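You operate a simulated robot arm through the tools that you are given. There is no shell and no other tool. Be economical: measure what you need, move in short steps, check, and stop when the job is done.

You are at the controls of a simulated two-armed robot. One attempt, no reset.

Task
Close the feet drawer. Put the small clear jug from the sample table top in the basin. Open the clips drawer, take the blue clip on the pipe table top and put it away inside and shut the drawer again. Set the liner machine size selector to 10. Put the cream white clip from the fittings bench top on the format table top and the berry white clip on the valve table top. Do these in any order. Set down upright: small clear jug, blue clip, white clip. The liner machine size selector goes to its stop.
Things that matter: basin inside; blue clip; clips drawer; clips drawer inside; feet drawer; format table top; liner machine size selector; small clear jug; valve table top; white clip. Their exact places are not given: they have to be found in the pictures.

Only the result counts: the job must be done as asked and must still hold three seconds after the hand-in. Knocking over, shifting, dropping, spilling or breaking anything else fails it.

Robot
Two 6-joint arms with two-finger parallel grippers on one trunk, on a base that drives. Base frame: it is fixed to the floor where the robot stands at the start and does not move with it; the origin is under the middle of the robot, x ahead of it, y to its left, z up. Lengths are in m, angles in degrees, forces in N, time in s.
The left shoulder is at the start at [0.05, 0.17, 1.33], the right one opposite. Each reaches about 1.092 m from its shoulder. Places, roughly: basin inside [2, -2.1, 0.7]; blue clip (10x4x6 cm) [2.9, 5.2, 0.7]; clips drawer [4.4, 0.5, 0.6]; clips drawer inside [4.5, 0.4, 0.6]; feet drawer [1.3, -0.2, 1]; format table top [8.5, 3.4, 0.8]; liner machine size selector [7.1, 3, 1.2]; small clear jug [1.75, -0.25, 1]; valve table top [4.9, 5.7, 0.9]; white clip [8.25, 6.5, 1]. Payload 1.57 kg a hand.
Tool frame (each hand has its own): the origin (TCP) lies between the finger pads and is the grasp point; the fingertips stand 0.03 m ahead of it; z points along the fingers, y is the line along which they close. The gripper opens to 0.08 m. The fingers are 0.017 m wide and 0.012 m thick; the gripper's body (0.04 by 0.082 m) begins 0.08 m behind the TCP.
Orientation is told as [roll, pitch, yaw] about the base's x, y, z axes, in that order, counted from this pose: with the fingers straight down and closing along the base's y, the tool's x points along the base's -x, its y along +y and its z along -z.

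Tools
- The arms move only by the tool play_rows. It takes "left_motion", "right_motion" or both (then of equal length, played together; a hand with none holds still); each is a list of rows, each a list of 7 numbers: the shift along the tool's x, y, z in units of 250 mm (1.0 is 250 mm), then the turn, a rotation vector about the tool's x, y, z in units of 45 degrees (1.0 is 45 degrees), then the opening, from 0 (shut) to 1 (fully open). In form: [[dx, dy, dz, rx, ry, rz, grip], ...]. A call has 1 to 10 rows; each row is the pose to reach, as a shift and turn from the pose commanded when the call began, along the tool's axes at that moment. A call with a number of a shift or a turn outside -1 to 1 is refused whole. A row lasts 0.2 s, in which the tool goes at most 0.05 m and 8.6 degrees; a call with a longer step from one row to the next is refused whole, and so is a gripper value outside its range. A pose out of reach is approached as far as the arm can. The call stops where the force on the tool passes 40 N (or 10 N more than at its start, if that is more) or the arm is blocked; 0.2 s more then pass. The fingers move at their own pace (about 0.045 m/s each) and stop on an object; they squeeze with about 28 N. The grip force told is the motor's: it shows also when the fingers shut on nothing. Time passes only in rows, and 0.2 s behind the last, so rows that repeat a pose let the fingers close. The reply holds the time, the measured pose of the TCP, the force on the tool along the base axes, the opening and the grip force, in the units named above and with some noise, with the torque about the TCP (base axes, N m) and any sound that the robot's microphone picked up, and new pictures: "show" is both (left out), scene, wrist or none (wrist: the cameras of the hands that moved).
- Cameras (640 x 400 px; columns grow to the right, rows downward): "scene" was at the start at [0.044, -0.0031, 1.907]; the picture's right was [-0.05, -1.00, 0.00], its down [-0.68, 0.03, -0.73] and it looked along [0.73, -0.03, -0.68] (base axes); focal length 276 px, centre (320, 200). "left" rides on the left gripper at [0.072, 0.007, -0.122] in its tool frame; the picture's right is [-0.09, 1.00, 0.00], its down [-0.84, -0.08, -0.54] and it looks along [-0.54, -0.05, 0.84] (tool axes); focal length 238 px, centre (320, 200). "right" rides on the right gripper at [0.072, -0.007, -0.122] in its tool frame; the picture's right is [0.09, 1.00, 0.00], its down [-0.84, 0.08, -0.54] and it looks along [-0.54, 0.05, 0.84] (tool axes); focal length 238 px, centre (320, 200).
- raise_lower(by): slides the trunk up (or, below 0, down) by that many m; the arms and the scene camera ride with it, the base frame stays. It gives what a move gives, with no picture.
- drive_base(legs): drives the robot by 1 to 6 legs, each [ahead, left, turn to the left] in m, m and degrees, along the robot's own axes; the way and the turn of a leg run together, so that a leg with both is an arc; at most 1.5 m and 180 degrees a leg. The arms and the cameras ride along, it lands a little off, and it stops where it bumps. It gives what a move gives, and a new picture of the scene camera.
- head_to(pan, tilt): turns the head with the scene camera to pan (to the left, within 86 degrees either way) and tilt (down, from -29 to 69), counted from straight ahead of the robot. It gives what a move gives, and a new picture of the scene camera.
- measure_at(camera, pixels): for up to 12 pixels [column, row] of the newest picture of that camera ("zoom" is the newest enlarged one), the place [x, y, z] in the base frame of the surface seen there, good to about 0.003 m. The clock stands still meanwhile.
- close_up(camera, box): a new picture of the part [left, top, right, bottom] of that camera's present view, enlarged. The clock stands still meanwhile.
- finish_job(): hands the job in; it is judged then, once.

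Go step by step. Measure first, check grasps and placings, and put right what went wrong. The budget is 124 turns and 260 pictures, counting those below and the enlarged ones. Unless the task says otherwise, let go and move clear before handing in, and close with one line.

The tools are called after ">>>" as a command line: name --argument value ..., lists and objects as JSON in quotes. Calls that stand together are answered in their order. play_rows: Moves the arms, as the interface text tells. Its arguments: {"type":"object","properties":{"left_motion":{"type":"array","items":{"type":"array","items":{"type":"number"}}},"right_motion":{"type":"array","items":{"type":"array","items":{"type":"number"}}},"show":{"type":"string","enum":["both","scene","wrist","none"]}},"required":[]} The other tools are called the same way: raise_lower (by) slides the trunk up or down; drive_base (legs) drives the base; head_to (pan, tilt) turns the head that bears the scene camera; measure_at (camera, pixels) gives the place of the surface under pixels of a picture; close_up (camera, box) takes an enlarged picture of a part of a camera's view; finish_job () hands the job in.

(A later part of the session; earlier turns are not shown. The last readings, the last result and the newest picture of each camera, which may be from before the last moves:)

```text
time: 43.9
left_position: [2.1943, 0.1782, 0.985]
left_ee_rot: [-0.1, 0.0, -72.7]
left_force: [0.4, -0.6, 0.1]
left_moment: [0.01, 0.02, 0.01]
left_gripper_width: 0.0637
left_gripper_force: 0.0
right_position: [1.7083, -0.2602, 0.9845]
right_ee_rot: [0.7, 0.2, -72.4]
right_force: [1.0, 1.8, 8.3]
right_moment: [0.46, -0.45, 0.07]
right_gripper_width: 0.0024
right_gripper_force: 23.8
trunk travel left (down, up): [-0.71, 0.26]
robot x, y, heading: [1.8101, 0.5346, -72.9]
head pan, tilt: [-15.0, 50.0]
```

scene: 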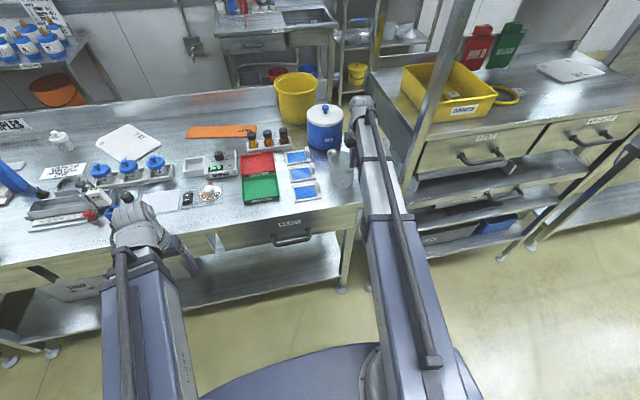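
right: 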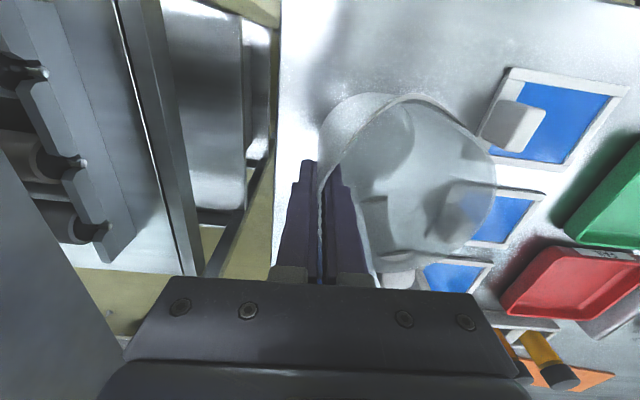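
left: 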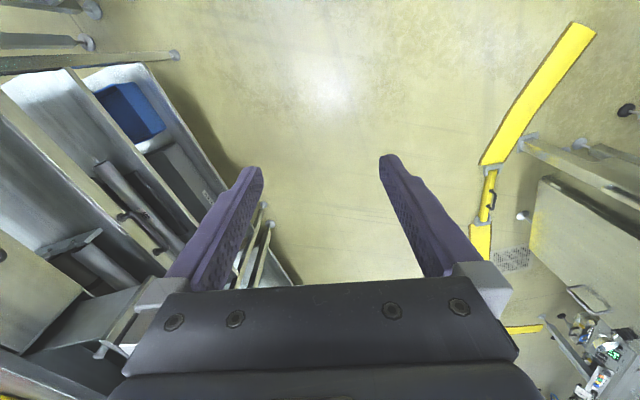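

The wall is gripped, with 2.4 mm between the fingers. I'll lift with the trunk and check that the jug stays upright.

>>> raise_lower --by 0.26

>>> close_up --camera "right" --box '[0, 0, 640, 400]'

>>> close_up --camera "scene" --box '[280, 60, 480, 220]'

```text
time: 46.6
left_position: [2.1945, 0.1786, 1.2441]
left_ee_rot: [0.0, 0.0, -72.7]
left_force: [0.0, -0.5, 0.7]
left_moment: [0.0, 0.03, -0.02]
left_gripper_width: 0.0641
left_gripper_force: 0.1
right_position: [1.709, -0.2618, 1.245]
right_ee_rot: [0.7, 0.1, -72.4]
right_force: [0.7, -0.4, 0.1]
right_moment: [0.01, 0.03, 0.02]
right_gripper_width: 0.0025
right_gripper_force: 24.5
trunk travel left (down, up): [-0.97, 0.0]
robot x, y, heading: [1.8074, 0.536, -72.9]
head pan, tilt: [-15.0, 50.0]
```

```text
1.00 times, centred on (320, 200) of right (not enlarged: the box is as wide or as high as the picture)
```

zoom: 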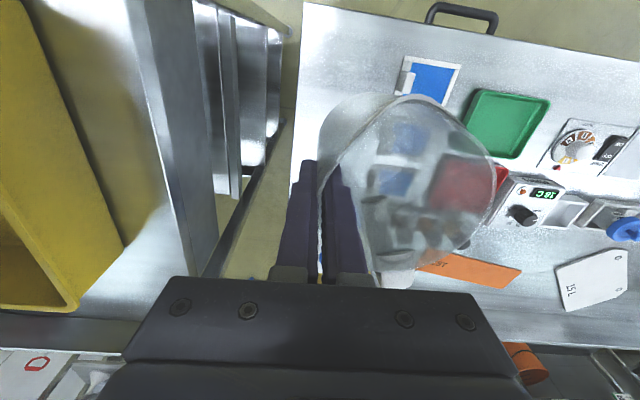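

```text
2.50 times, centred on (380, 140) of scene
```

zoom: 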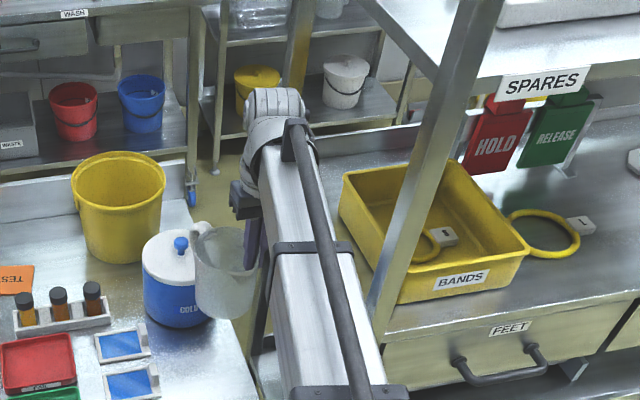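

The jug hangs upright. I'll pull it back over the aisle, turn to face along the benches, and look for the far-end passage.

>>> play_rows --right_motion '[[0.16, 0, 0, 0, 0, 0, 0], [0.32, 0, 0, 0, 0, 0, 0], [0.48, 0, 0, 0, 0, 0, 0], [0.64, 0, 0, 0, 0, 0, 0], [0.8, 0, 0, 0, 0, 0, 0]]' --show "none"

>>> drive_base --legs '[[0, 0, 45], [0, 0, 45], [0.7, 0.1, 0]]'

>>> head_to --pan -30 --tilt 25

```text
time: 47.8
left_position: [2.1942, 0.1787, 1.2459]
left_ee_rot: [0.0, 0.0, -72.7]
left_force: [-0.4, 0.4, 0.9]
left_moment: [-0.02, 0.01, 0.02]
left_gripper_width: 0.0641
left_gripper_force: 0.0
right_position: [1.6463, -0.0697, 1.2454]
right_ee_rot: [0.7, 0.1, -72.4]
right_force: [0.8, 0.0, -0.2]
right_moment: [0.01, 0.05, 0.0]
right_gripper_width: 0.0021
right_gripper_force: 24.0
trunk travel left (down, up): [-0.97, 0.0]
robot x, y, heading: [1.812, 0.5345, -72.7]
head pan, tilt: [-15.0, 50.0]
```

```text
time: 55.8
left_position: [2.8173, 1.2165, 1.2442]
left_ee_rot: [0.0, 0.0, 16.9]
left_force: [0.9, 1.2, 0.6]
left_moment: [-0.01, 0.01, 0.0]
left_gripper_width: 0.0637
left_gripper_force: 0.0
right_position: [3.0602, 0.6684, 1.2446]
right_ee_rot: [0.7, 0.1, 17.0]
right_force: [0.0, 0.0, -0.6]
right_moment: [-0.09, 0.01, 0.01]
right_gripper_width: 0.0022
right_gripper_force: 23.9
trunk travel left (down, up): [-0.97, 0.0]
robot x, y, heading: [2.4509, 0.8391, 16.6]
head pan, tilt: [-15.0, 50.0]
```

scene: 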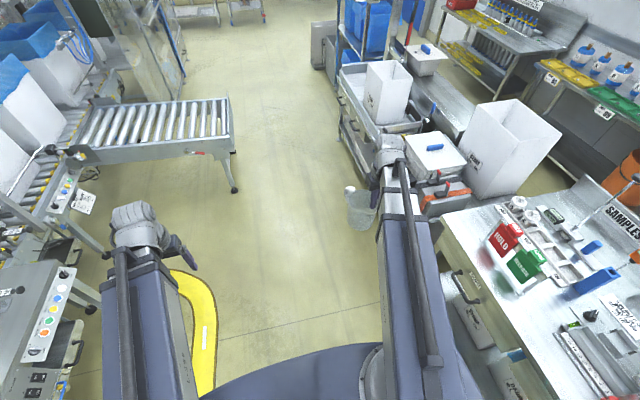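

```text
time: 56.6
left_position: [2.8152, 1.2164, 1.2445]
left_ee_rot: [0.0, 0.0, 16.8]
left_force: [0.4, -0.7, 0.3]
left_moment: [-0.02, 0.05, 0.0]
left_gripper_width: 0.0641
left_gripper_force: 0.0
right_position: [3.0594, 0.6685, 1.2448]
right_ee_rot: [0.7, 0.2, 17.1]
right_force: [0.4, -0.8, -0.9]
right_moment: [-0.02, -0.03, 0.01]
right_gripper_width: 0.0025
right_gripper_force: 24.0
trunk travel left (down, up): [-0.97, 0.0]
robot x, y, heading: [2.4549, 0.8341, 16.8]
head pan, tilt: [-30.0, 25.0]
```

scene: 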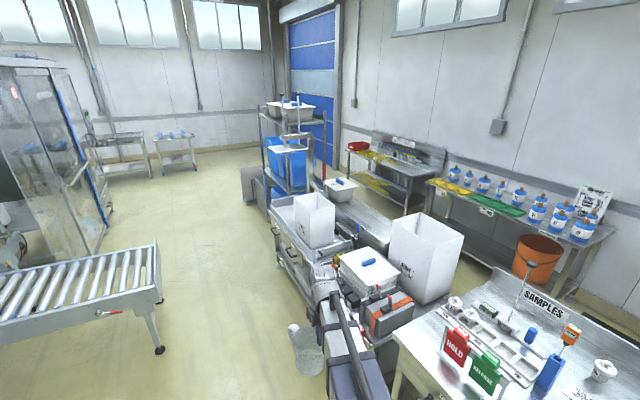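

>>> measure_at --camera "scene" --pixels '[[250, 205], [270, 180], [325, 115], [345, 185], [365, 235], [400, 205], [420, 190], [495, 265], [540, 280], [330, 150], [350, 150], [440, 215]]'

>>> close_up --camera "scene" --box '[220, 90, 540, 290]'

```text
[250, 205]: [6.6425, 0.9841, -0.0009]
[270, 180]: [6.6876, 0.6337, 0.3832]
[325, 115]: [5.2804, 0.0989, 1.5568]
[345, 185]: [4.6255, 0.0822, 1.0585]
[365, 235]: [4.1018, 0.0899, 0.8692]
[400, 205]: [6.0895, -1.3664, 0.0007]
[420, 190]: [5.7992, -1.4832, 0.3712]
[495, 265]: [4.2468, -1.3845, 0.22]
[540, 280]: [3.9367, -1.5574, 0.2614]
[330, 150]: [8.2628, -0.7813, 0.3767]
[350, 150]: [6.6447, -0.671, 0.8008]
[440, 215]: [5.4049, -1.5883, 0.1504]
```

```text
2.00 times, centred on (380, 190) of scene
```

zoom: 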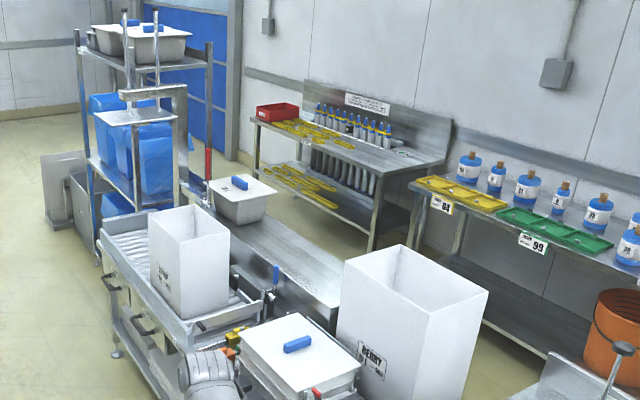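

>>> measure_at --camera "scene" --pixels '[[160, 350], [155, 255], [100, 225], [265, 225], [300, 250], [175, 170], [245, 185], [275, 260]]'

>>> drive_base --legs '[[1.4, 0, 0]]'

>>> head_to --pan -20 --tilt 25

```text
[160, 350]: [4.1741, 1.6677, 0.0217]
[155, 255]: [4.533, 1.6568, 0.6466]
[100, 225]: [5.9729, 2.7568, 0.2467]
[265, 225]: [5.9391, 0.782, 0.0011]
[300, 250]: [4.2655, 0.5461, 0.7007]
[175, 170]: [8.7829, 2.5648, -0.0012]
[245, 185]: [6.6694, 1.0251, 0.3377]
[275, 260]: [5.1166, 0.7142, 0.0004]
```

```text
time: 63.6
left_position: [4.1608, 1.6206, 1.245]
left_ee_rot: [0.0, -0.1, 16.7]
left_force: [-0.5, 0.4, -0.7]
left_moment: [0.01, 0.0, 0.02]
left_gripper_width: 0.064
left_gripper_force: 0.0
right_position: [4.4044, 1.0718, 1.2447]
right_ee_rot: [0.7, 0.3, 16.9]
right_force: [-0.5, 0.0, -0.5]
right_moment: [-0.01, -0.01, 0.0]
right_gripper_width: 0.0025
right_gripper_force: 23.6
trunk travel left (down, up): [-0.97, 0.0]
robot x, y, heading: [3.8011, 1.2382, 16.6]
head pan, tilt: [-30.0, 25.0]
```

scene: 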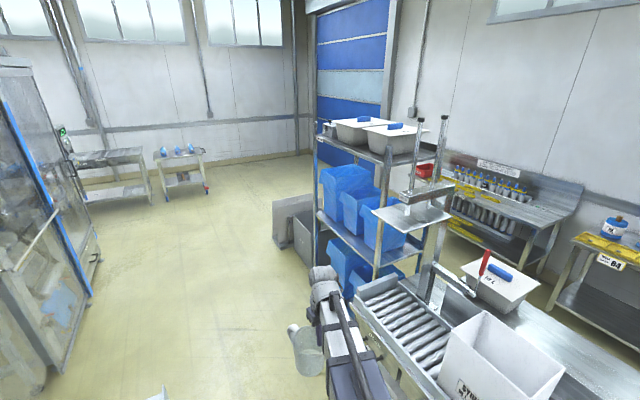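

```text
time: 64.4
left_position: [4.1604, 1.6203, 1.2443]
left_ee_rot: [-0.1, 0.0, 16.8]
left_force: [0.5, 0.0, 0.1]
left_moment: [0.0, 0.03, 0.0]
left_gripper_width: 0.0641
left_gripper_force: 0.1
right_position: [4.4038, 1.0696, 1.2468]
right_ee_rot: [0.7, 0.2, 17.0]
right_force: [-0.5, 0.7, -0.8]
right_moment: [-0.02, 0.0, 0.02]
right_gripper_width: 0.0025
right_gripper_force: 23.8
trunk travel left (down, up): [-0.97, 0.0]
robot x, y, heading: [3.7968, 1.2392, 16.7]
head pan, tilt: [-20.0, 25.0]
```

scene: 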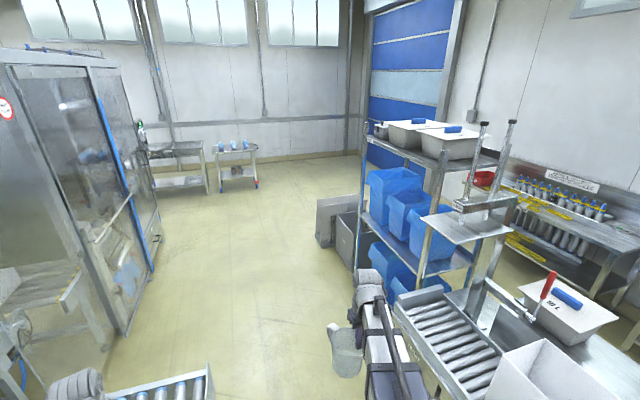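

The conveyor leg is close on my left, at v≈0.40. I'll sidestep right, then go on ahead and look behind the blue rack.

>>> drive_base --legs '[[0, -0.2, 0], [1.5, 0, 0], [0.5, 0.0, 0]]'

>>> head_to --pan -40 --tilt 30

```text
time: 75.5
left_position: [6.1365, 2.0082, 1.2454]
left_ee_rot: [0.0, 0.0, 16.9]
left_force: [-0.3, 0.0, 0.5]
left_moment: [0.0, 0.0, -0.01]
left_gripper_width: 0.0642
left_gripper_force: 0.1
right_position: [6.3823, 1.4609, 1.2452]
right_ee_rot: [0.6, 0.2, 17.2]
right_force: [1.1, -0.1, -1.5]
right_moment: [0.0, 0.01, 0.02]
right_gripper_width: 0.0021
right_gripper_force: 23.9
trunk travel left (down, up): [-0.97, 0.0]
robot x, y, heading: [5.7776, 1.6257, 17.0]
head pan, tilt: [-20.0, 25.0]
```

scene: 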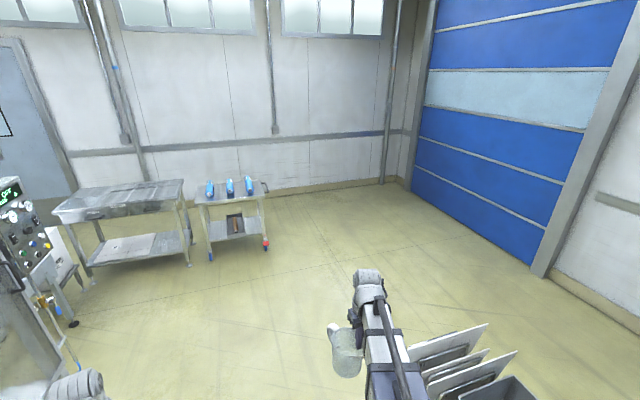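

```text
time: 76.4
left_position: [6.1364, 2.008, 1.2449]
left_ee_rot: [0.0, 0.0, 16.7]
left_force: [0.9, 1.2, -0.1]
left_moment: [0.0, -0.02, -0.01]
left_gripper_width: 0.064
left_gripper_force: 0.1
right_position: [6.3825, 1.4609, 1.2445]
right_ee_rot: [0.6, 0.0, 17.2]
right_force: [0.1, -0.7, -1.1]
right_moment: [-0.02, 0.0, 0.01]
right_gripper_width: 0.0026
right_gripper_force: 23.8
trunk travel left (down, up): [-0.97, 0.0]
robot x, y, heading: [5.7803, 1.6271, 17.1]
head pan, tilt: [-40.0, 30.0]
```

scene: 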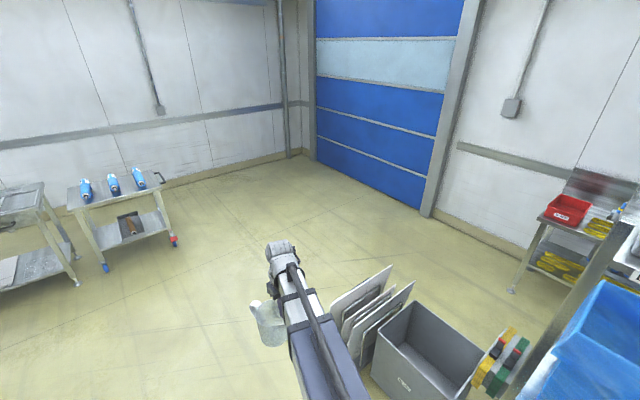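

There's plenty of open floor beyond the bins. I'll measure the bin's far side and the corner of the wall table.

>>> measure_at --camera "scene" --pixels '[[395, 268], [412, 285], [485, 345], [512, 292], [540, 240], [470, 395], [420, 215], [525, 350]]'

```text
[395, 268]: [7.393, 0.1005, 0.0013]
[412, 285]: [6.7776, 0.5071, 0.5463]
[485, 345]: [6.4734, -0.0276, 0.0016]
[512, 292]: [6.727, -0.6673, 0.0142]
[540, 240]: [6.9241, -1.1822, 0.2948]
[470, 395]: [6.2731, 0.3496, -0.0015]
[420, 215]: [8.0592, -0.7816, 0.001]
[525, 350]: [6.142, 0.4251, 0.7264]
```

The bins end by u≈6.8, so I'll go round at u≈7.35, down to v≈-1.88, and turn back along the rear aisle.

>>> drive_base --legs '[[1.35, 0, 0], [0, 0, -90], [0.9, 0, 0], [0.88, 0, 0], [0, 0, -90]]'

>>> head_to --pan 0 --tilt 30

```text
time: 99.3
left_position: [7.2738, -0.0344, 1.2452]
left_ee_rot: [0.1, 0.0, -162.0]
left_force: [0.4, -0.4, -1.0]
left_moment: [-0.02, -0.01, 0.03]
left_gripper_width: 0.0639
left_gripper_force: 0.0
right_position: [7.0168, 0.5085, 1.2454]
right_ee_rot: [0.7, 0.2, -161.7]
right_force: [-0.1, 0.0, -1.3]
right_moment: [0.03, 0.04, 0.0]
right_gripper_width: 0.0027
right_gripper_force: 24.0
trunk travel left (down, up): [-0.97, 0.0]
robot x, y, heading: [7.6274, 0.3556, -162.2]
head pan, tilt: [-40.0, 30.0]
```

scene: 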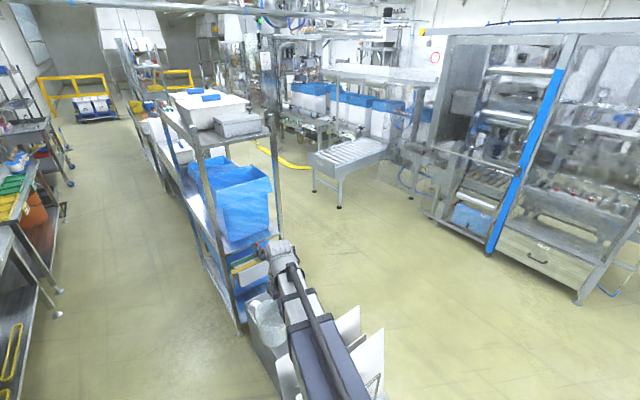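

```text
time: 100.4
left_position: [7.2726, -0.0335, 1.2435]
left_ee_rot: [0.0, 0.0, -162.0]
left_force: [0.1, -0.1, -0.7]
left_moment: [0.06, 0.0, 0.03]
left_gripper_width: 0.0638
left_gripper_force: 0.0
right_position: [7.0176, 0.5098, 1.2457]
right_ee_rot: [0.7, 0.2, -161.7]
right_force: [0.2, -0.3, -0.7]
right_moment: [0.06, 0.0, 0.0]
right_gripper_width: 0.0023
right_gripper_force: 24.1
trunk travel left (down, up): [-0.97, 0.0]
robot x, y, heading: [7.6261, 0.3529, -162.2]
head pan, tilt: [0.0, 30.0]
```

scene: 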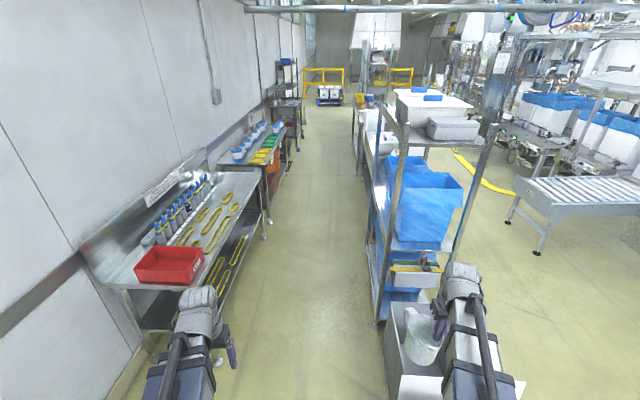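

The rear aisle is clear. I'll measure its edges before driving in.

>>> measure_at --camera "scene" --pixels '[[378, 325], [268, 238], [245, 175], [388, 395], [360, 220], [355, 140], [300, 110], [290, 165], [225, 290], [400, 310], [365, 180], [275, 140]]'

```text
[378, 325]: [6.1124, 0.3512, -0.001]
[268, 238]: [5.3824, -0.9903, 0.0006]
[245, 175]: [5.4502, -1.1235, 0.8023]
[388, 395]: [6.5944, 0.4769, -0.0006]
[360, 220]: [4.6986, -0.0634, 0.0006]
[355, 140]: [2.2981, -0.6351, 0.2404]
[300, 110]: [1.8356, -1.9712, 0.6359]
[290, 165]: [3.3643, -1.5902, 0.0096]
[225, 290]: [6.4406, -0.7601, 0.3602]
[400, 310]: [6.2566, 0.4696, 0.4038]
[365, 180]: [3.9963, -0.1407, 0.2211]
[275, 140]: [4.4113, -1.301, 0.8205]
```

The aisle runs from v=-1.42 to v=-2.49. I'll centre in it, correct the heading, and drive along it.

>>> drive_base --legs '[[0, 0.1, -1.3], [1.4, 0, 0], [1.4, 0, 0]]'

```text
time: 114.6
left_position: [4.6178, -0.917, 1.2448]
left_ee_rot: [0.0, 0.0, -163.7]
left_force: [-1.0, 0.5, -0.1]
left_moment: [0.03, -0.01, -0.01]
left_gripper_width: 0.0642
left_gripper_force: 0.0
right_position: [4.3774, -0.3666, 1.2442]
right_ee_rot: [0.8, 0.2, -163.3]
right_force: [0.8, -0.3, -1.3]
right_moment: [0.06, -0.02, 0.02]
right_gripper_width: 0.0022
right_gripper_force: 23.6
trunk travel left (down, up): [-0.97, 0.0]
robot x, y, heading: [4.9807, -0.5408, -163.6]
head pan, tilt: [0.0, 30.0]
```

scene: 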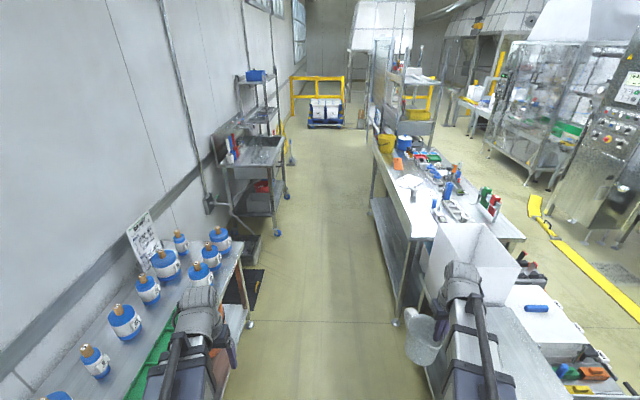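

>>> drive_base --legs '[[1.3, 0, 0], [1.15, 0, 0]]'

>>> head_to --pan 35 --tilt 40

```text
time: 126.6
left_position: [2.2622, -1.5757, 1.2456]
left_ee_rot: [0.1, 0.0, -164.9]
left_force: [-0.2, -0.7, -0.3]
left_moment: [0.01, -0.01, 0.01]
left_gripper_width: 0.064
left_gripper_force: 0.1
right_position: [2.0341, -1.0193, 1.2447]
right_ee_rot: [0.8, 0.1, -164.6]
right_force: [0.1, -0.5, -0.7]
right_moment: [0.06, 0.02, 0.02]
right_gripper_width: 0.0024
right_gripper_force: 23.5
trunk travel left (down, up): [-0.97, 0.0]
robot x, y, heading: [2.6335, -1.209, -164.8]
head pan, tilt: [0.0, 30.0]
```

scene: 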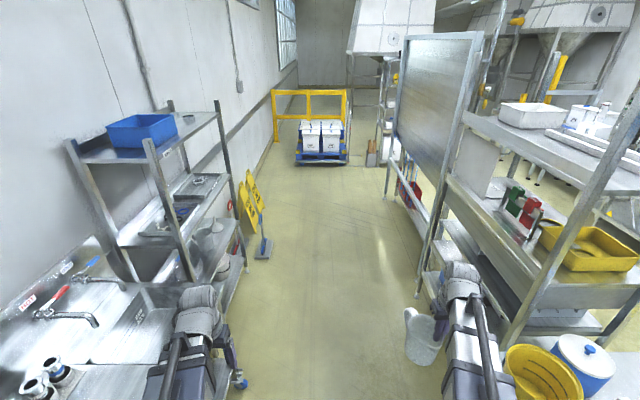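

```text
time: 127.6
left_position: [2.2618, -1.5744, 1.2435]
left_ee_rot: [0.1, 0.0, -164.9]
left_force: [0.2, 0.3, 0.4]
left_moment: [0.0, 0.01, -0.01]
left_gripper_width: 0.064
left_gripper_force: 0.0
right_position: [2.0338, -1.0203, 1.2431]
right_ee_rot: [0.7, 0.2, -164.6]
right_force: [0.7, 0.2, -0.2]
right_moment: [0.02, 0.0, -0.01]
right_gripper_width: 0.0024
right_gripper_force: 24.0
trunk travel left (down, up): [-0.97, 0.0]
robot x, y, heading: [2.6342, -1.2057, -164.7]
head pan, tilt: [35.0, 40.0]
```

scene: 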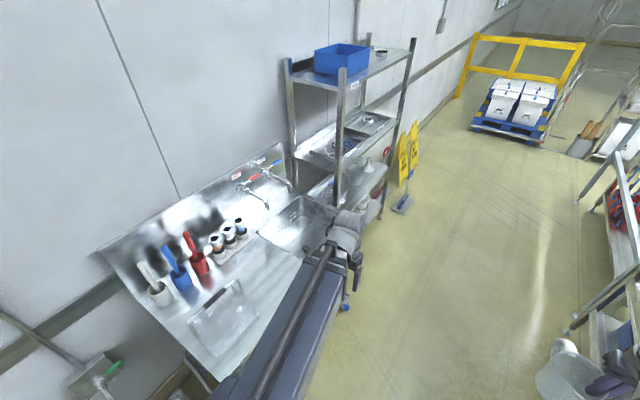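

The basin is at about (305,225), beside a tall shelf. I'll measure it.

>>> close_up --camera "scene" --box '[200, 120, 360, 320]'

>>> measure_at --camera "scene" --pixels '[[305, 225], [295, 235], [320, 215], [300, 197], [262, 235], [340, 150], [268, 205], [275, 260], [305, 255], [250, 185], [340, 225], [288, 150]]'

```text
2.00 times, centred on (280, 220) of scene
```

zoom: 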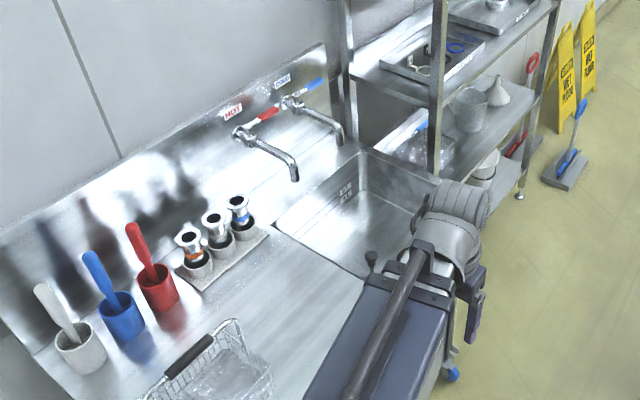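

```text
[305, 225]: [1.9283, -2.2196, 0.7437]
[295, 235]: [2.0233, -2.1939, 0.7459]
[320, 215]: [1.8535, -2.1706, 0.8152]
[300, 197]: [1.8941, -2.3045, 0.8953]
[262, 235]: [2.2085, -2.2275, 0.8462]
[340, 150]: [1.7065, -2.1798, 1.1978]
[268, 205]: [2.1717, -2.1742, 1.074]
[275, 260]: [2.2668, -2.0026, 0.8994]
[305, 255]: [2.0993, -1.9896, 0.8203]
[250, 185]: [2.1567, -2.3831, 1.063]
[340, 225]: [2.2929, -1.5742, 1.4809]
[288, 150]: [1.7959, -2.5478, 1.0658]
```

The basin floor is at z≈0.745, spanning roughly u 1.13–1.50 and v -2.45 to -2.8, with the taps at the back. I'll aim the jug at the front half, so I'll turn to face it and sidestep right.

>>> play_rows --left_motion '[[0.16, 0, 0, 0, 0, 0, 0.8], [0.32, 0, 0, 0, 0, 0, 0.8], [0.48, 0, 0, 0, 0, 0, 0.8]]' --show "none"

>>> drive_base --legs '[[0, 0, 91.2], [0, -0.54, 0]]'

>>> head_to --pan -20 --tilt 50

>>> close_up --camera "right" --box '[0, 0, 640, 400]'

```text
time: 128.4
left_position: [2.2829, -1.5941, 1.2437]
left_ee_rot: [0.1, 0.1, -164.8]
left_force: [-0.2, 0.5, 0.0]
left_moment: [0.0, -0.02, 0.04]
left_gripper_width: 0.0637
left_gripper_force: 0.0
left hand out of reach, approached as far as the arm can: row 1, 2, 3
right_position: [2.0335, -1.0195, 1.2454]
right_ee_rot: [0.7, 0.2, -164.6]
right_force: [-0.3, -0.7, -0.7]
right_moment: [0.03, 0.03, 0.02]
right_gripper_width: 0.0022
right_gripper_force: 23.6
trunk travel left (down, up): [-0.97, 0.0]
robot x, y, heading: [2.6352, -1.2078, -165.0]
head pan, tilt: [35.0, 40.0]
```

```text
time: 135.4
left_position: [2.5104, -1.6996, 1.2453]
left_ee_rot: [0.0, 0.1, -73.8]
left_force: [-0.4, 0.7, 0.5]
left_moment: [0.0, -0.02, 0.01]
left_gripper_width: 0.0639
left_gripper_force: 0.0
right_position: [1.9417, -1.9571, 1.2459]
right_ee_rot: [0.6, 0.3, -73.6]
right_force: [0.3, 0.0, -1.4]
right_moment: [0.01, 0.03, 0.03]
right_gripper_width: 0.0026
right_gripper_force: 23.9
trunk travel left (down, up): [-0.97, 0.0]
robot x, y, heading: [2.1172, -1.3533, -74.0]
head pan, tilt: [35.0, 40.0]
```

scene: 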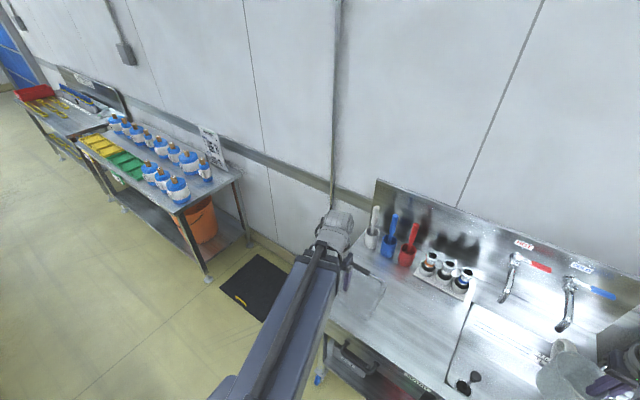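

```text
time: 136.6
left_position: [2.5122, -1.6985, 1.2452]
left_ee_rot: [0.0, 0.1, -73.8]
left_force: [0.3, -0.4, 0.0]
left_moment: [-0.01, 0.01, -0.02]
left_gripper_width: 0.0641
left_gripper_force: 0.1
right_position: [1.9419, -1.9581, 1.2451]
right_ee_rot: [0.8, 0.1, -73.5]
right_force: [0.1, 1.3, -1.7]
right_moment: [-0.02, 0.05, -0.03]
right_gripper_width: 0.0025
right_gripper_force: 23.4
trunk travel left (down, up): [-0.97, 0.0]
robot x, y, heading: [2.1171, -1.3549, -73.6]
head pan, tilt: [-20.0, 50.0]
```

scene: 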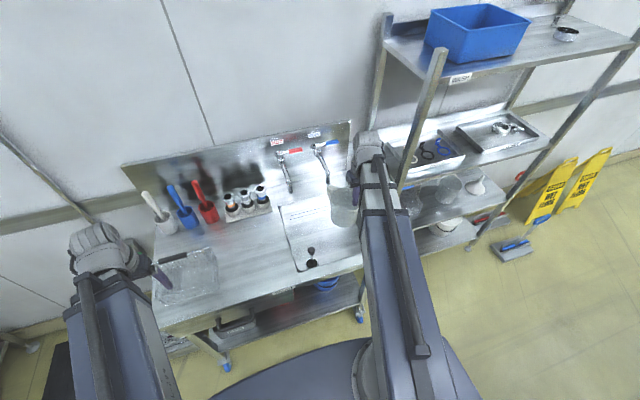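

```text
1.00 times, centred on (320, 200) of right (not enlarged: the box is as wide or as high as the picture)
```

zoom: 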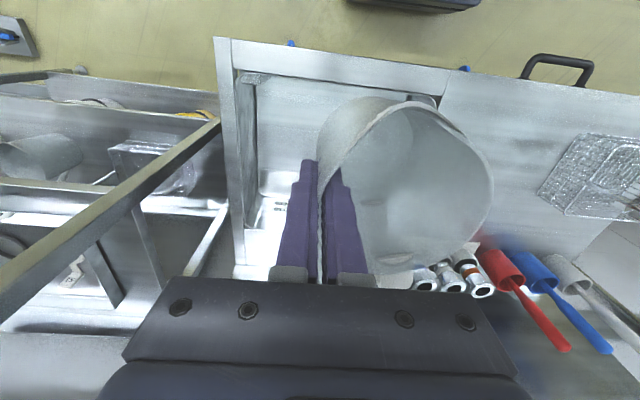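

>>> measure_at --camera "zoom" --pixels '[[240, 90], [245, 230], [300, 80], [430, 98], [275, 150], [255, 180], [200, 120], [285, 180], [330, 70], [120, 190]]'

>>> measure_at --camera "scene" --pixels '[[280, 210], [297, 265], [355, 250], [291, 190], [328, 185], [305, 230], [320, 240], [312, 250], [435, 100], [340, 262]]'

```text
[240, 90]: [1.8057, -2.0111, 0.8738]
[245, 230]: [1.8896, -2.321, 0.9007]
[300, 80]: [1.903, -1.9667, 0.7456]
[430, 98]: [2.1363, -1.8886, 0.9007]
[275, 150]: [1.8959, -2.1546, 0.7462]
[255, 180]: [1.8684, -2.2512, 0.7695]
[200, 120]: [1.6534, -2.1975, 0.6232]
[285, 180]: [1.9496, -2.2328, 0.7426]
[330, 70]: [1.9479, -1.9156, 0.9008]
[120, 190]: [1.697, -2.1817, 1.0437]
```

```text
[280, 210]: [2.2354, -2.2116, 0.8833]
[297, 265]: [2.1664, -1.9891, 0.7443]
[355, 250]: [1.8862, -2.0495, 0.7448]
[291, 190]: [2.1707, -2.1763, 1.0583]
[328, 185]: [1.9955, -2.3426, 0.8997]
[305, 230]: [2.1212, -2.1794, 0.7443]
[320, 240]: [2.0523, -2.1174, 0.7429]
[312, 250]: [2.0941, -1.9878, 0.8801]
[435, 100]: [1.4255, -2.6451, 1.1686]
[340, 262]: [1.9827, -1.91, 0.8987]
```

>>> close_up --camera "scene" --box '[260, 170, 388, 290]'

```text
3.33 times, centred on (324, 230) of scene
```

zoom: 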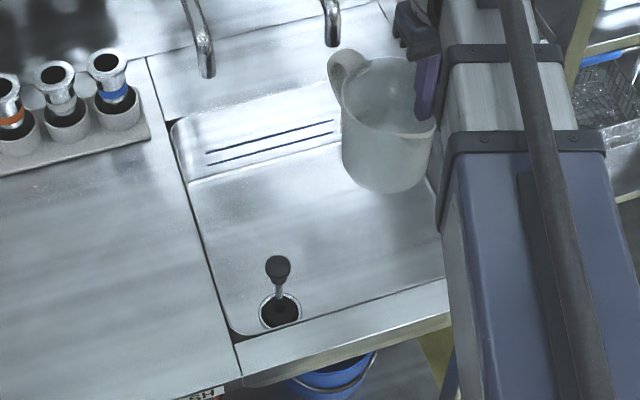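

The basin is clear apart from a plunger at its front left, at u 1.436, v -2.505. I'll move to u≈1.265, v≈-2.56 and lower the trunk.

>>> play_rows --right_motion '[[-0.17, -0.05, 0, 0, 0, 0, 0], [-0.34, -0.1, 0, 0, 0, 0, 0], [-0.51, -0.13, 0, 0, 0, 0, 0], [-0.51, -0.13, 0, 0, 0, 0, 0]]' --show "wrist"

>>> raise_lower --by -0.25

>>> close_up --camera "scene" --box '[200, 60, 520, 260]'

>>> close_up --camera "right" --box '[0, 0, 640, 400]'

```text
time: 137.6
left_position: [2.5109, -1.6984, 1.2455]
left_ee_rot: [-0.1, 0.1, -73.7]
left_force: [0.2, 0.8, -0.8]
left_moment: [-0.03, 0.03, -0.03]
left_gripper_width: 0.0643
left_gripper_force: 0.1
right_position: [1.9463, -2.0896, 1.2452]
right_ee_rot: [0.8, 0.1, -73.6]
right_force: [0.0, 0.0, 0.4]
right_moment: [-0.04, 0.02, 0.01]
right_gripper_width: 0.0022
right_gripper_force: 24.2
trunk travel left (down, up): [-0.97, 0.0]
robot x, y, heading: [2.1144, -1.3552, -73.8]
head pan, tilt: [-20.0, 50.0]
```

right: 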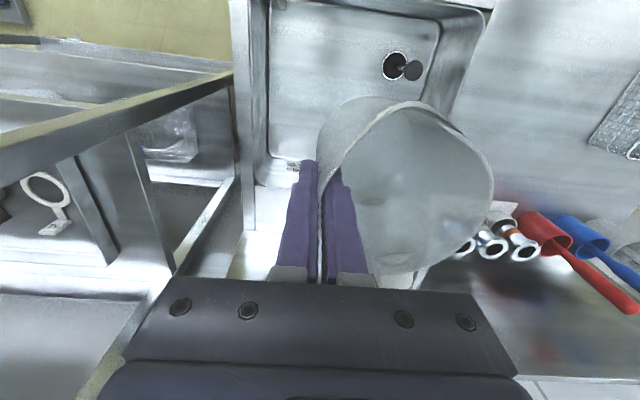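

```text
time: 140.2
left_position: [2.5108, -1.7001, 0.995]
left_ee_rot: [-0.1, 0.1, -73.8]
left_force: [0.6, -1.0, -0.3]
left_moment: [0.02, -0.05, 0.0]
left_gripper_width: 0.064
left_gripper_force: 0.1
right_position: [1.9474, -2.0909, 0.9939]
right_ee_rot: [0.6, 0.2, -73.6]
right_force: [0.1, -0.2, -0.6]
right_moment: [-0.01, 0.03, -0.03]
right_gripper_width: 0.0024
right_gripper_force: 23.9
trunk travel left (down, up): [-0.72, 0.25]
robot x, y, heading: [2.1199, -1.3533, -73.7]
head pan, tilt: [-20.0, 50.0]
```

```text
2.00 times, centred on (360, 160) of scene
```

zoom: 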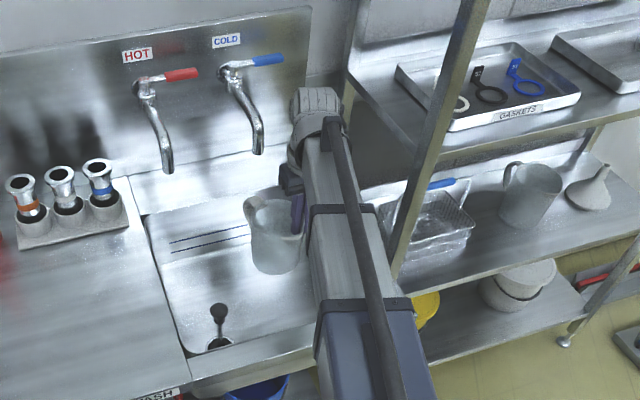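

```text
1.00 times, centred on (320, 200) of right (not enlarged: the box is as wide or as high as the picture)
```

zoom: 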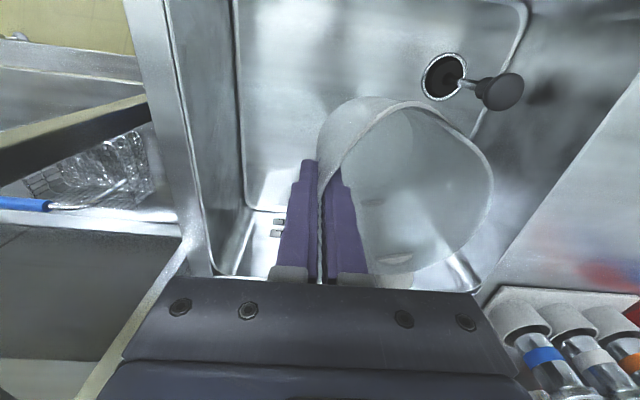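

The jug is over open basin floor, and its base is at about 0.91. I'll lower most of the rest and check the arm's clearance from the counter edge.

>>> raise_lower --by -0.13

>>> close_up --camera "scene" --box '[240, 40, 480, 240]'

>>> close_up --camera "right" --box '[0, 0, 640, 400]'

```text
time: 141.8
left_position: [2.513, -1.6992, 0.8652]
left_ee_rot: [0.0, 0.2, -73.8]
left_force: [0.4, 0.5, -0.4]
left_moment: [-0.02, 0.0, 0.04]
left_gripper_width: 0.064
left_gripper_force: 0.0
right_position: [1.947, -2.0909, 0.8649]
right_ee_rot: [0.7, 0.2, -73.5]
right_force: [-0.7, 0.3, -0.2]
right_moment: [-0.02, 0.02, 0.0]
right_gripper_width: 0.0021
right_gripper_force: 23.8
trunk travel left (down, up): [-0.59, 0.38]
robot x, y, heading: [2.1183, -1.357, -73.6]
head pan, tilt: [-20.0, 50.0]
```

```text
2.00 times, centred on (360, 140) of scene
```

zoom: 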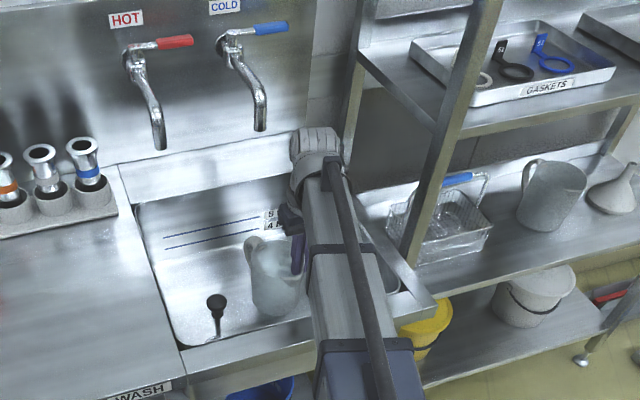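

```text
1.00 times, centred on (320, 200) of right (not enlarged: the box is as wide or as high as the picture)
```

zoom: 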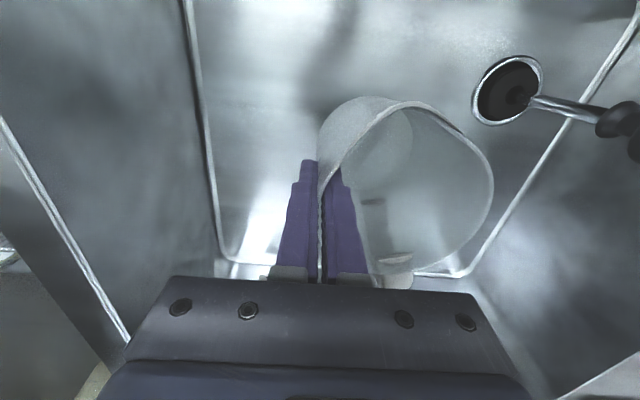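

>>> raise_lower --by -0.032

>>> raise_lower --by -0.005

```text
time: 142.5
left_position: [2.5121, -1.7, 0.8324]
left_ee_rot: [-0.1, 0.0, -73.8]
left_force: [-0.1, 0.6, -1.4]
left_moment: [0.01, -0.07, 0.03]
left_gripper_width: 0.063
left_gripper_force: 0.2
right_position: [1.9476, -2.0906, 0.8335]
right_ee_rot: [0.6, 0.2, -73.6]
right_force: [0.1, -0.5, -1.6]
right_moment: [-0.02, 0.01, 0.03]
right_gripper_width: 0.0026
right_gripper_force: 24.1
trunk travel left (down, up): [-0.558, 0.412]
robot x, y, heading: [2.1138, -1.3534, -73.9]
head pan, tilt: [-20.0, 50.0]
```

```text
time: 143.1
left_position: [2.5118, -1.6991, 0.8291]
left_ee_rot: [0.0, 0.1, -73.9]
left_force: [1.3, 0.8, -0.5]
left_moment: [0.04, -0.03, -0.02]
left_gripper_width: 0.0626
left_gripper_force: 0.0
right_position: [1.9472, -2.0908, 0.8288]
right_ee_rot: [0.6, 0.1, -73.6]
right_force: [-5.1, -6.5, 22.3]
right_moment: [0.53, -0.66, -0.03]
right_gripper_width: 0.0028
right_gripper_force: 24.0
trunk travel left (down, up): [-0.553, 0.417]
robot x, y, heading: [2.1135, -1.3481, -74.0]
head pan, tilt: [-20.0, 50.0]
```

Contact at 22 N. I'll release and back straight up.

>>> play_rows --right_motion '[[0, 0, 0, 0, 0, 0, 0.2], [0, 0, 0, 0, 0, 0, 0.45], [0, 0, 0, 0, 0, 0, 0.55], [0, 0, 0, 0, 0, 0, 0.55], [0, 0, 0, 0, 0, 0, 0.55]]' --show "wrist"

>>> raise_lower --by 0.2

>>> close_up --camera "right" --box '[0, 0, 640, 400]'

```text
time: 144.3
left_position: [2.5112, -1.6998, 0.827]
left_ee_rot: [0.0, 0.1, -73.8]
left_force: [0.8, 0.5, -1.4]
left_moment: [-0.01, -0.08, 0.0]
left_gripper_width: 0.0627
left_gripper_force: 0.0
right_position: [1.948, -2.0911, 0.8268]
right_ee_rot: [0.8, 0.3, -73.5]
right_force: [-0.5, -0.2, -0.2]
right_moment: [0.03, 0.01, 0.0]
right_gripper_width: 0.044
right_gripper_force: 0.0
trunk travel left (down, up): [-0.553, 0.417]
robot x, y, heading: [2.1149, -1.3563, -74.0]
head pan, tilt: [-20.0, 50.0]
```

right: 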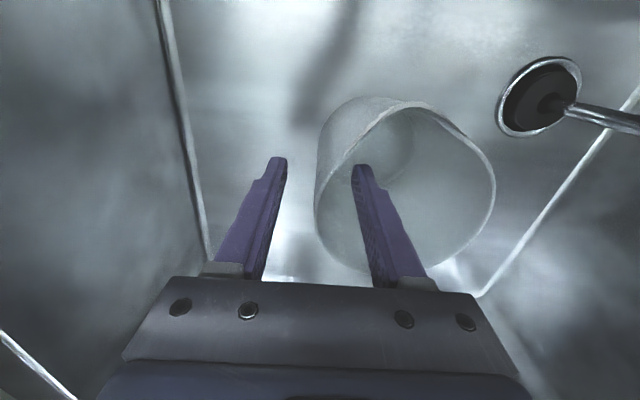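

```text
time: 146.4
left_position: [2.5112, -1.7001, 1.0276]
left_ee_rot: [0.0, 0.1, -73.7]
left_force: [-0.9, -0.8, 0.9]
left_moment: [0.0, 0.0, 0.03]
left_gripper_width: 0.0638
left_gripper_force: 0.1
right_position: [1.9472, -2.0919, 1.0275]
right_ee_rot: [0.7, 0.2, -73.6]
right_force: [-0.2, -1.2, 0.0]
right_moment: [0.02, 0.03, 0.01]
right_gripper_width: 0.0442
right_gripper_force: 0.0
trunk travel left (down, up): [-0.753, 0.217]
robot x, y, heading: [2.1164, -1.3556, -74.0]
head pan, tilt: [-20.0, 50.0]
```

```text
1.00 times, centred on (320, 200) of right (not enlarged: the box is as wide or as high as the picture)
```

zoom: 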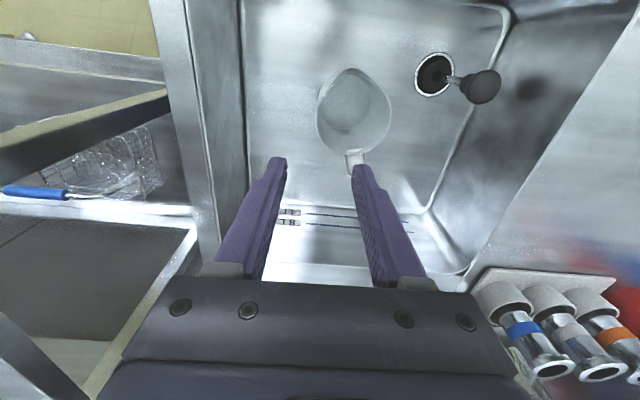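

The jug stands upright in the basin. I'll raise, pull the hand back, and return along the rear aisle.

>>> raise_lower --by 0.217

>>> play_rows --right_motion '[[0.18, 0, 0, 0, 0, 0, 0.6], [0.36, 0, 0, 0, 0, 0, 0.6], [0.54, 0, 0, 0, 0, 0, 0.6]]' --show "none"

>>> drive_base --legs '[[0, 0.54, 0], [0, 0, 90.4], [1.4, 0, 0], [1.3, 0, 0]]'

```text
time: 148.8
left_position: [2.5117, -1.6993, 1.2444]
left_ee_rot: [-0.1, 0.0, -73.7]
left_force: [-0.5, -0.3, 1.1]
left_moment: [-0.02, 0.02, 0.0]
left_gripper_width: 0.0642
left_gripper_force: 0.1
right_position: [1.9474, -2.0905, 1.2457]
right_ee_rot: [0.7, 0.2, -73.6]
right_force: [-0.3, -0.1, -0.8]
right_moment: [0.0, 0.01, 0.0]
right_gripper_width: 0.0438
right_gripper_force: 0.0
trunk travel left (down, up): [-0.97, 0.0]
robot x, y, heading: [2.1173, -1.3544, -73.9]
head pan, tilt: [-20.0, 50.0]
```

```text
time: 149.6
left_position: [2.5121, -1.6986, 1.2459]
left_ee_rot: [-0.1, 0.1, -73.8]
left_force: [-0.1, -0.8, 0.8]
left_moment: [-0.02, 0.02, -0.02]
left_gripper_width: 0.0641
left_gripper_force: 0.0
right_position: [1.9094, -1.9587, 1.2457]
right_ee_rot: [0.8, 0.1, -73.5]
right_force: [0.1, 0.4, -0.5]
right_moment: [0.01, 0.02, 0.0]
right_gripper_width: 0.0482
right_gripper_force: 0.0
trunk travel left (down, up): [-0.97, 0.0]
robot x, y, heading: [2.1166, -1.3519, -73.9]
head pan, tilt: [-20.0, 50.0]
```

```text
time: 169.2
left_position: [5.5179, 0.0398, 1.2449]
left_ee_rot: [-0.1, 0.0, 18.7]
left_force: [-0.1, 0.6, 0.3]
left_moment: [0.01, 0.03, 0.01]
left_gripper_width: 0.0641
left_gripper_force: 0.0
right_position: [5.8043, -0.5514, 1.2447]
right_ee_rot: [0.7, 0.2, 19.0]
right_force: [0.1, -0.4, -0.3]
right_moment: [0.03, -0.02, -0.01]
right_gripper_width: 0.0478
right_gripper_force: 0.0
trunk travel left (down, up): [-0.97, 0.0]
robot x, y, heading: [5.1877, -0.3681, 18.7]
head pan, tilt: [-20.0, 50.0]
```

scene: 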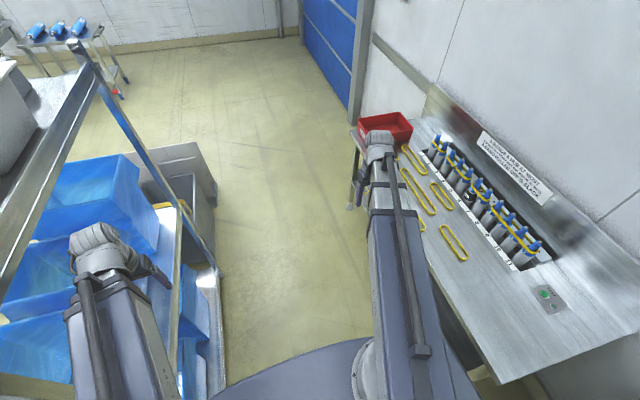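

I've drifted toward the rack on the left, and the heading is 18.7°. I'll correct that, then drive out past the end of the row.

>>> drive_base --legs '[[0, -0.12, 0], [0, 0, -2.2], [1.3, 0, 0], [1.25, 0, 0], [0, 0, 90]]'

>>> head_to --pan 10 --tilt 15

```text
time: 186.6
left_position: [7.2561, 0.5893, 1.2455]
left_ee_rot: [0.1, 0.1, 106.6]
left_force: [-0.1, -0.1, -0.4]
left_moment: [0.03, -0.03, 0.0]
left_gripper_width: 0.064
left_gripper_force: 0.1
right_position: [7.8556, 0.856, 1.2449]
right_ee_rot: [0.7, 0.2, 106.9]
right_force: [-0.2, 0.4, -0.6]
right_moment: [0.01, -0.02, -0.01]
right_gripper_width: 0.0481
right_gripper_force: 0.0
trunk travel left (down, up): [-0.97, 0.0]
robot x, y, heading: [7.653, 0.2464, 106.6]
head pan, tilt: [-20.0, 50.0]
```

scene: 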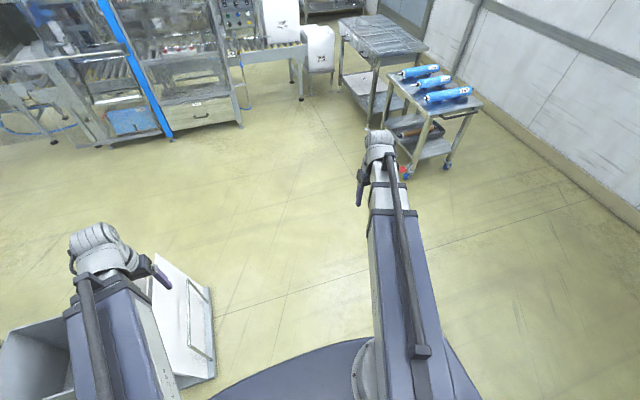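

```text
time: 187.6
left_position: [7.2557, 0.591, 1.2435]
left_ee_rot: [0.0, 0.1, 106.6]
left_force: [0.5, 0.4, 0.0]
left_moment: [0.02, -0.03, 0.0]
left_gripper_width: 0.0637
left_gripper_force: 0.0
right_position: [7.8569, 0.8563, 1.2442]
right_ee_rot: [0.7, 0.2, 106.9]
right_force: [-0.1, 0.3, -0.3]
right_moment: [-0.02, 0.03, 0.01]
right_gripper_width: 0.0481
right_gripper_force: 0.1
trunk travel left (down, up): [-0.97, 0.0]
robot x, y, heading: [7.6494, 0.2479, 106.5]
head pan, tilt: [10.0, 15.0]
```

scene: 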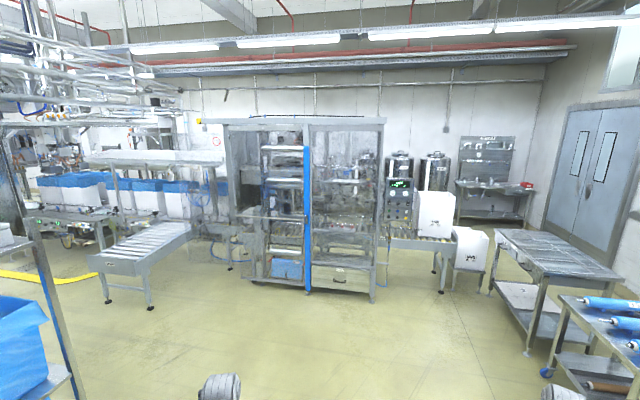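

>>> close_up --camera "scene" --box '[360, 120, 640, 320]'

>>> measure_at --camera "scene" --pixels '[[400, 185], [400, 210], [550, 250], [495, 185], [440, 215], [470, 245], [380, 280], [525, 355], [445, 290], [480, 290], [600, 225], [375, 300]]'

```text
2.00 times, centred on (500, 220) of scene
```

zoom: 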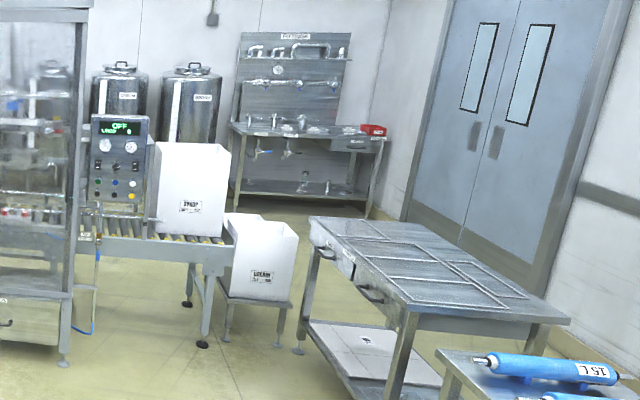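

```text
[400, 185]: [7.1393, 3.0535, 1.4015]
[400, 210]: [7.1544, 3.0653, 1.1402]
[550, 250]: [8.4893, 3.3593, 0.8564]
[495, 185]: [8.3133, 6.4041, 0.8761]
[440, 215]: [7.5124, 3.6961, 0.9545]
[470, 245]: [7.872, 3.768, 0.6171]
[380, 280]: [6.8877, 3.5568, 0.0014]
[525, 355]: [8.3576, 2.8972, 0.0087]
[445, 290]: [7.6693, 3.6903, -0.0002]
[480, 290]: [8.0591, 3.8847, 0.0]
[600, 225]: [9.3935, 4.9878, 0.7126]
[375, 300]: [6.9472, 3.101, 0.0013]
```

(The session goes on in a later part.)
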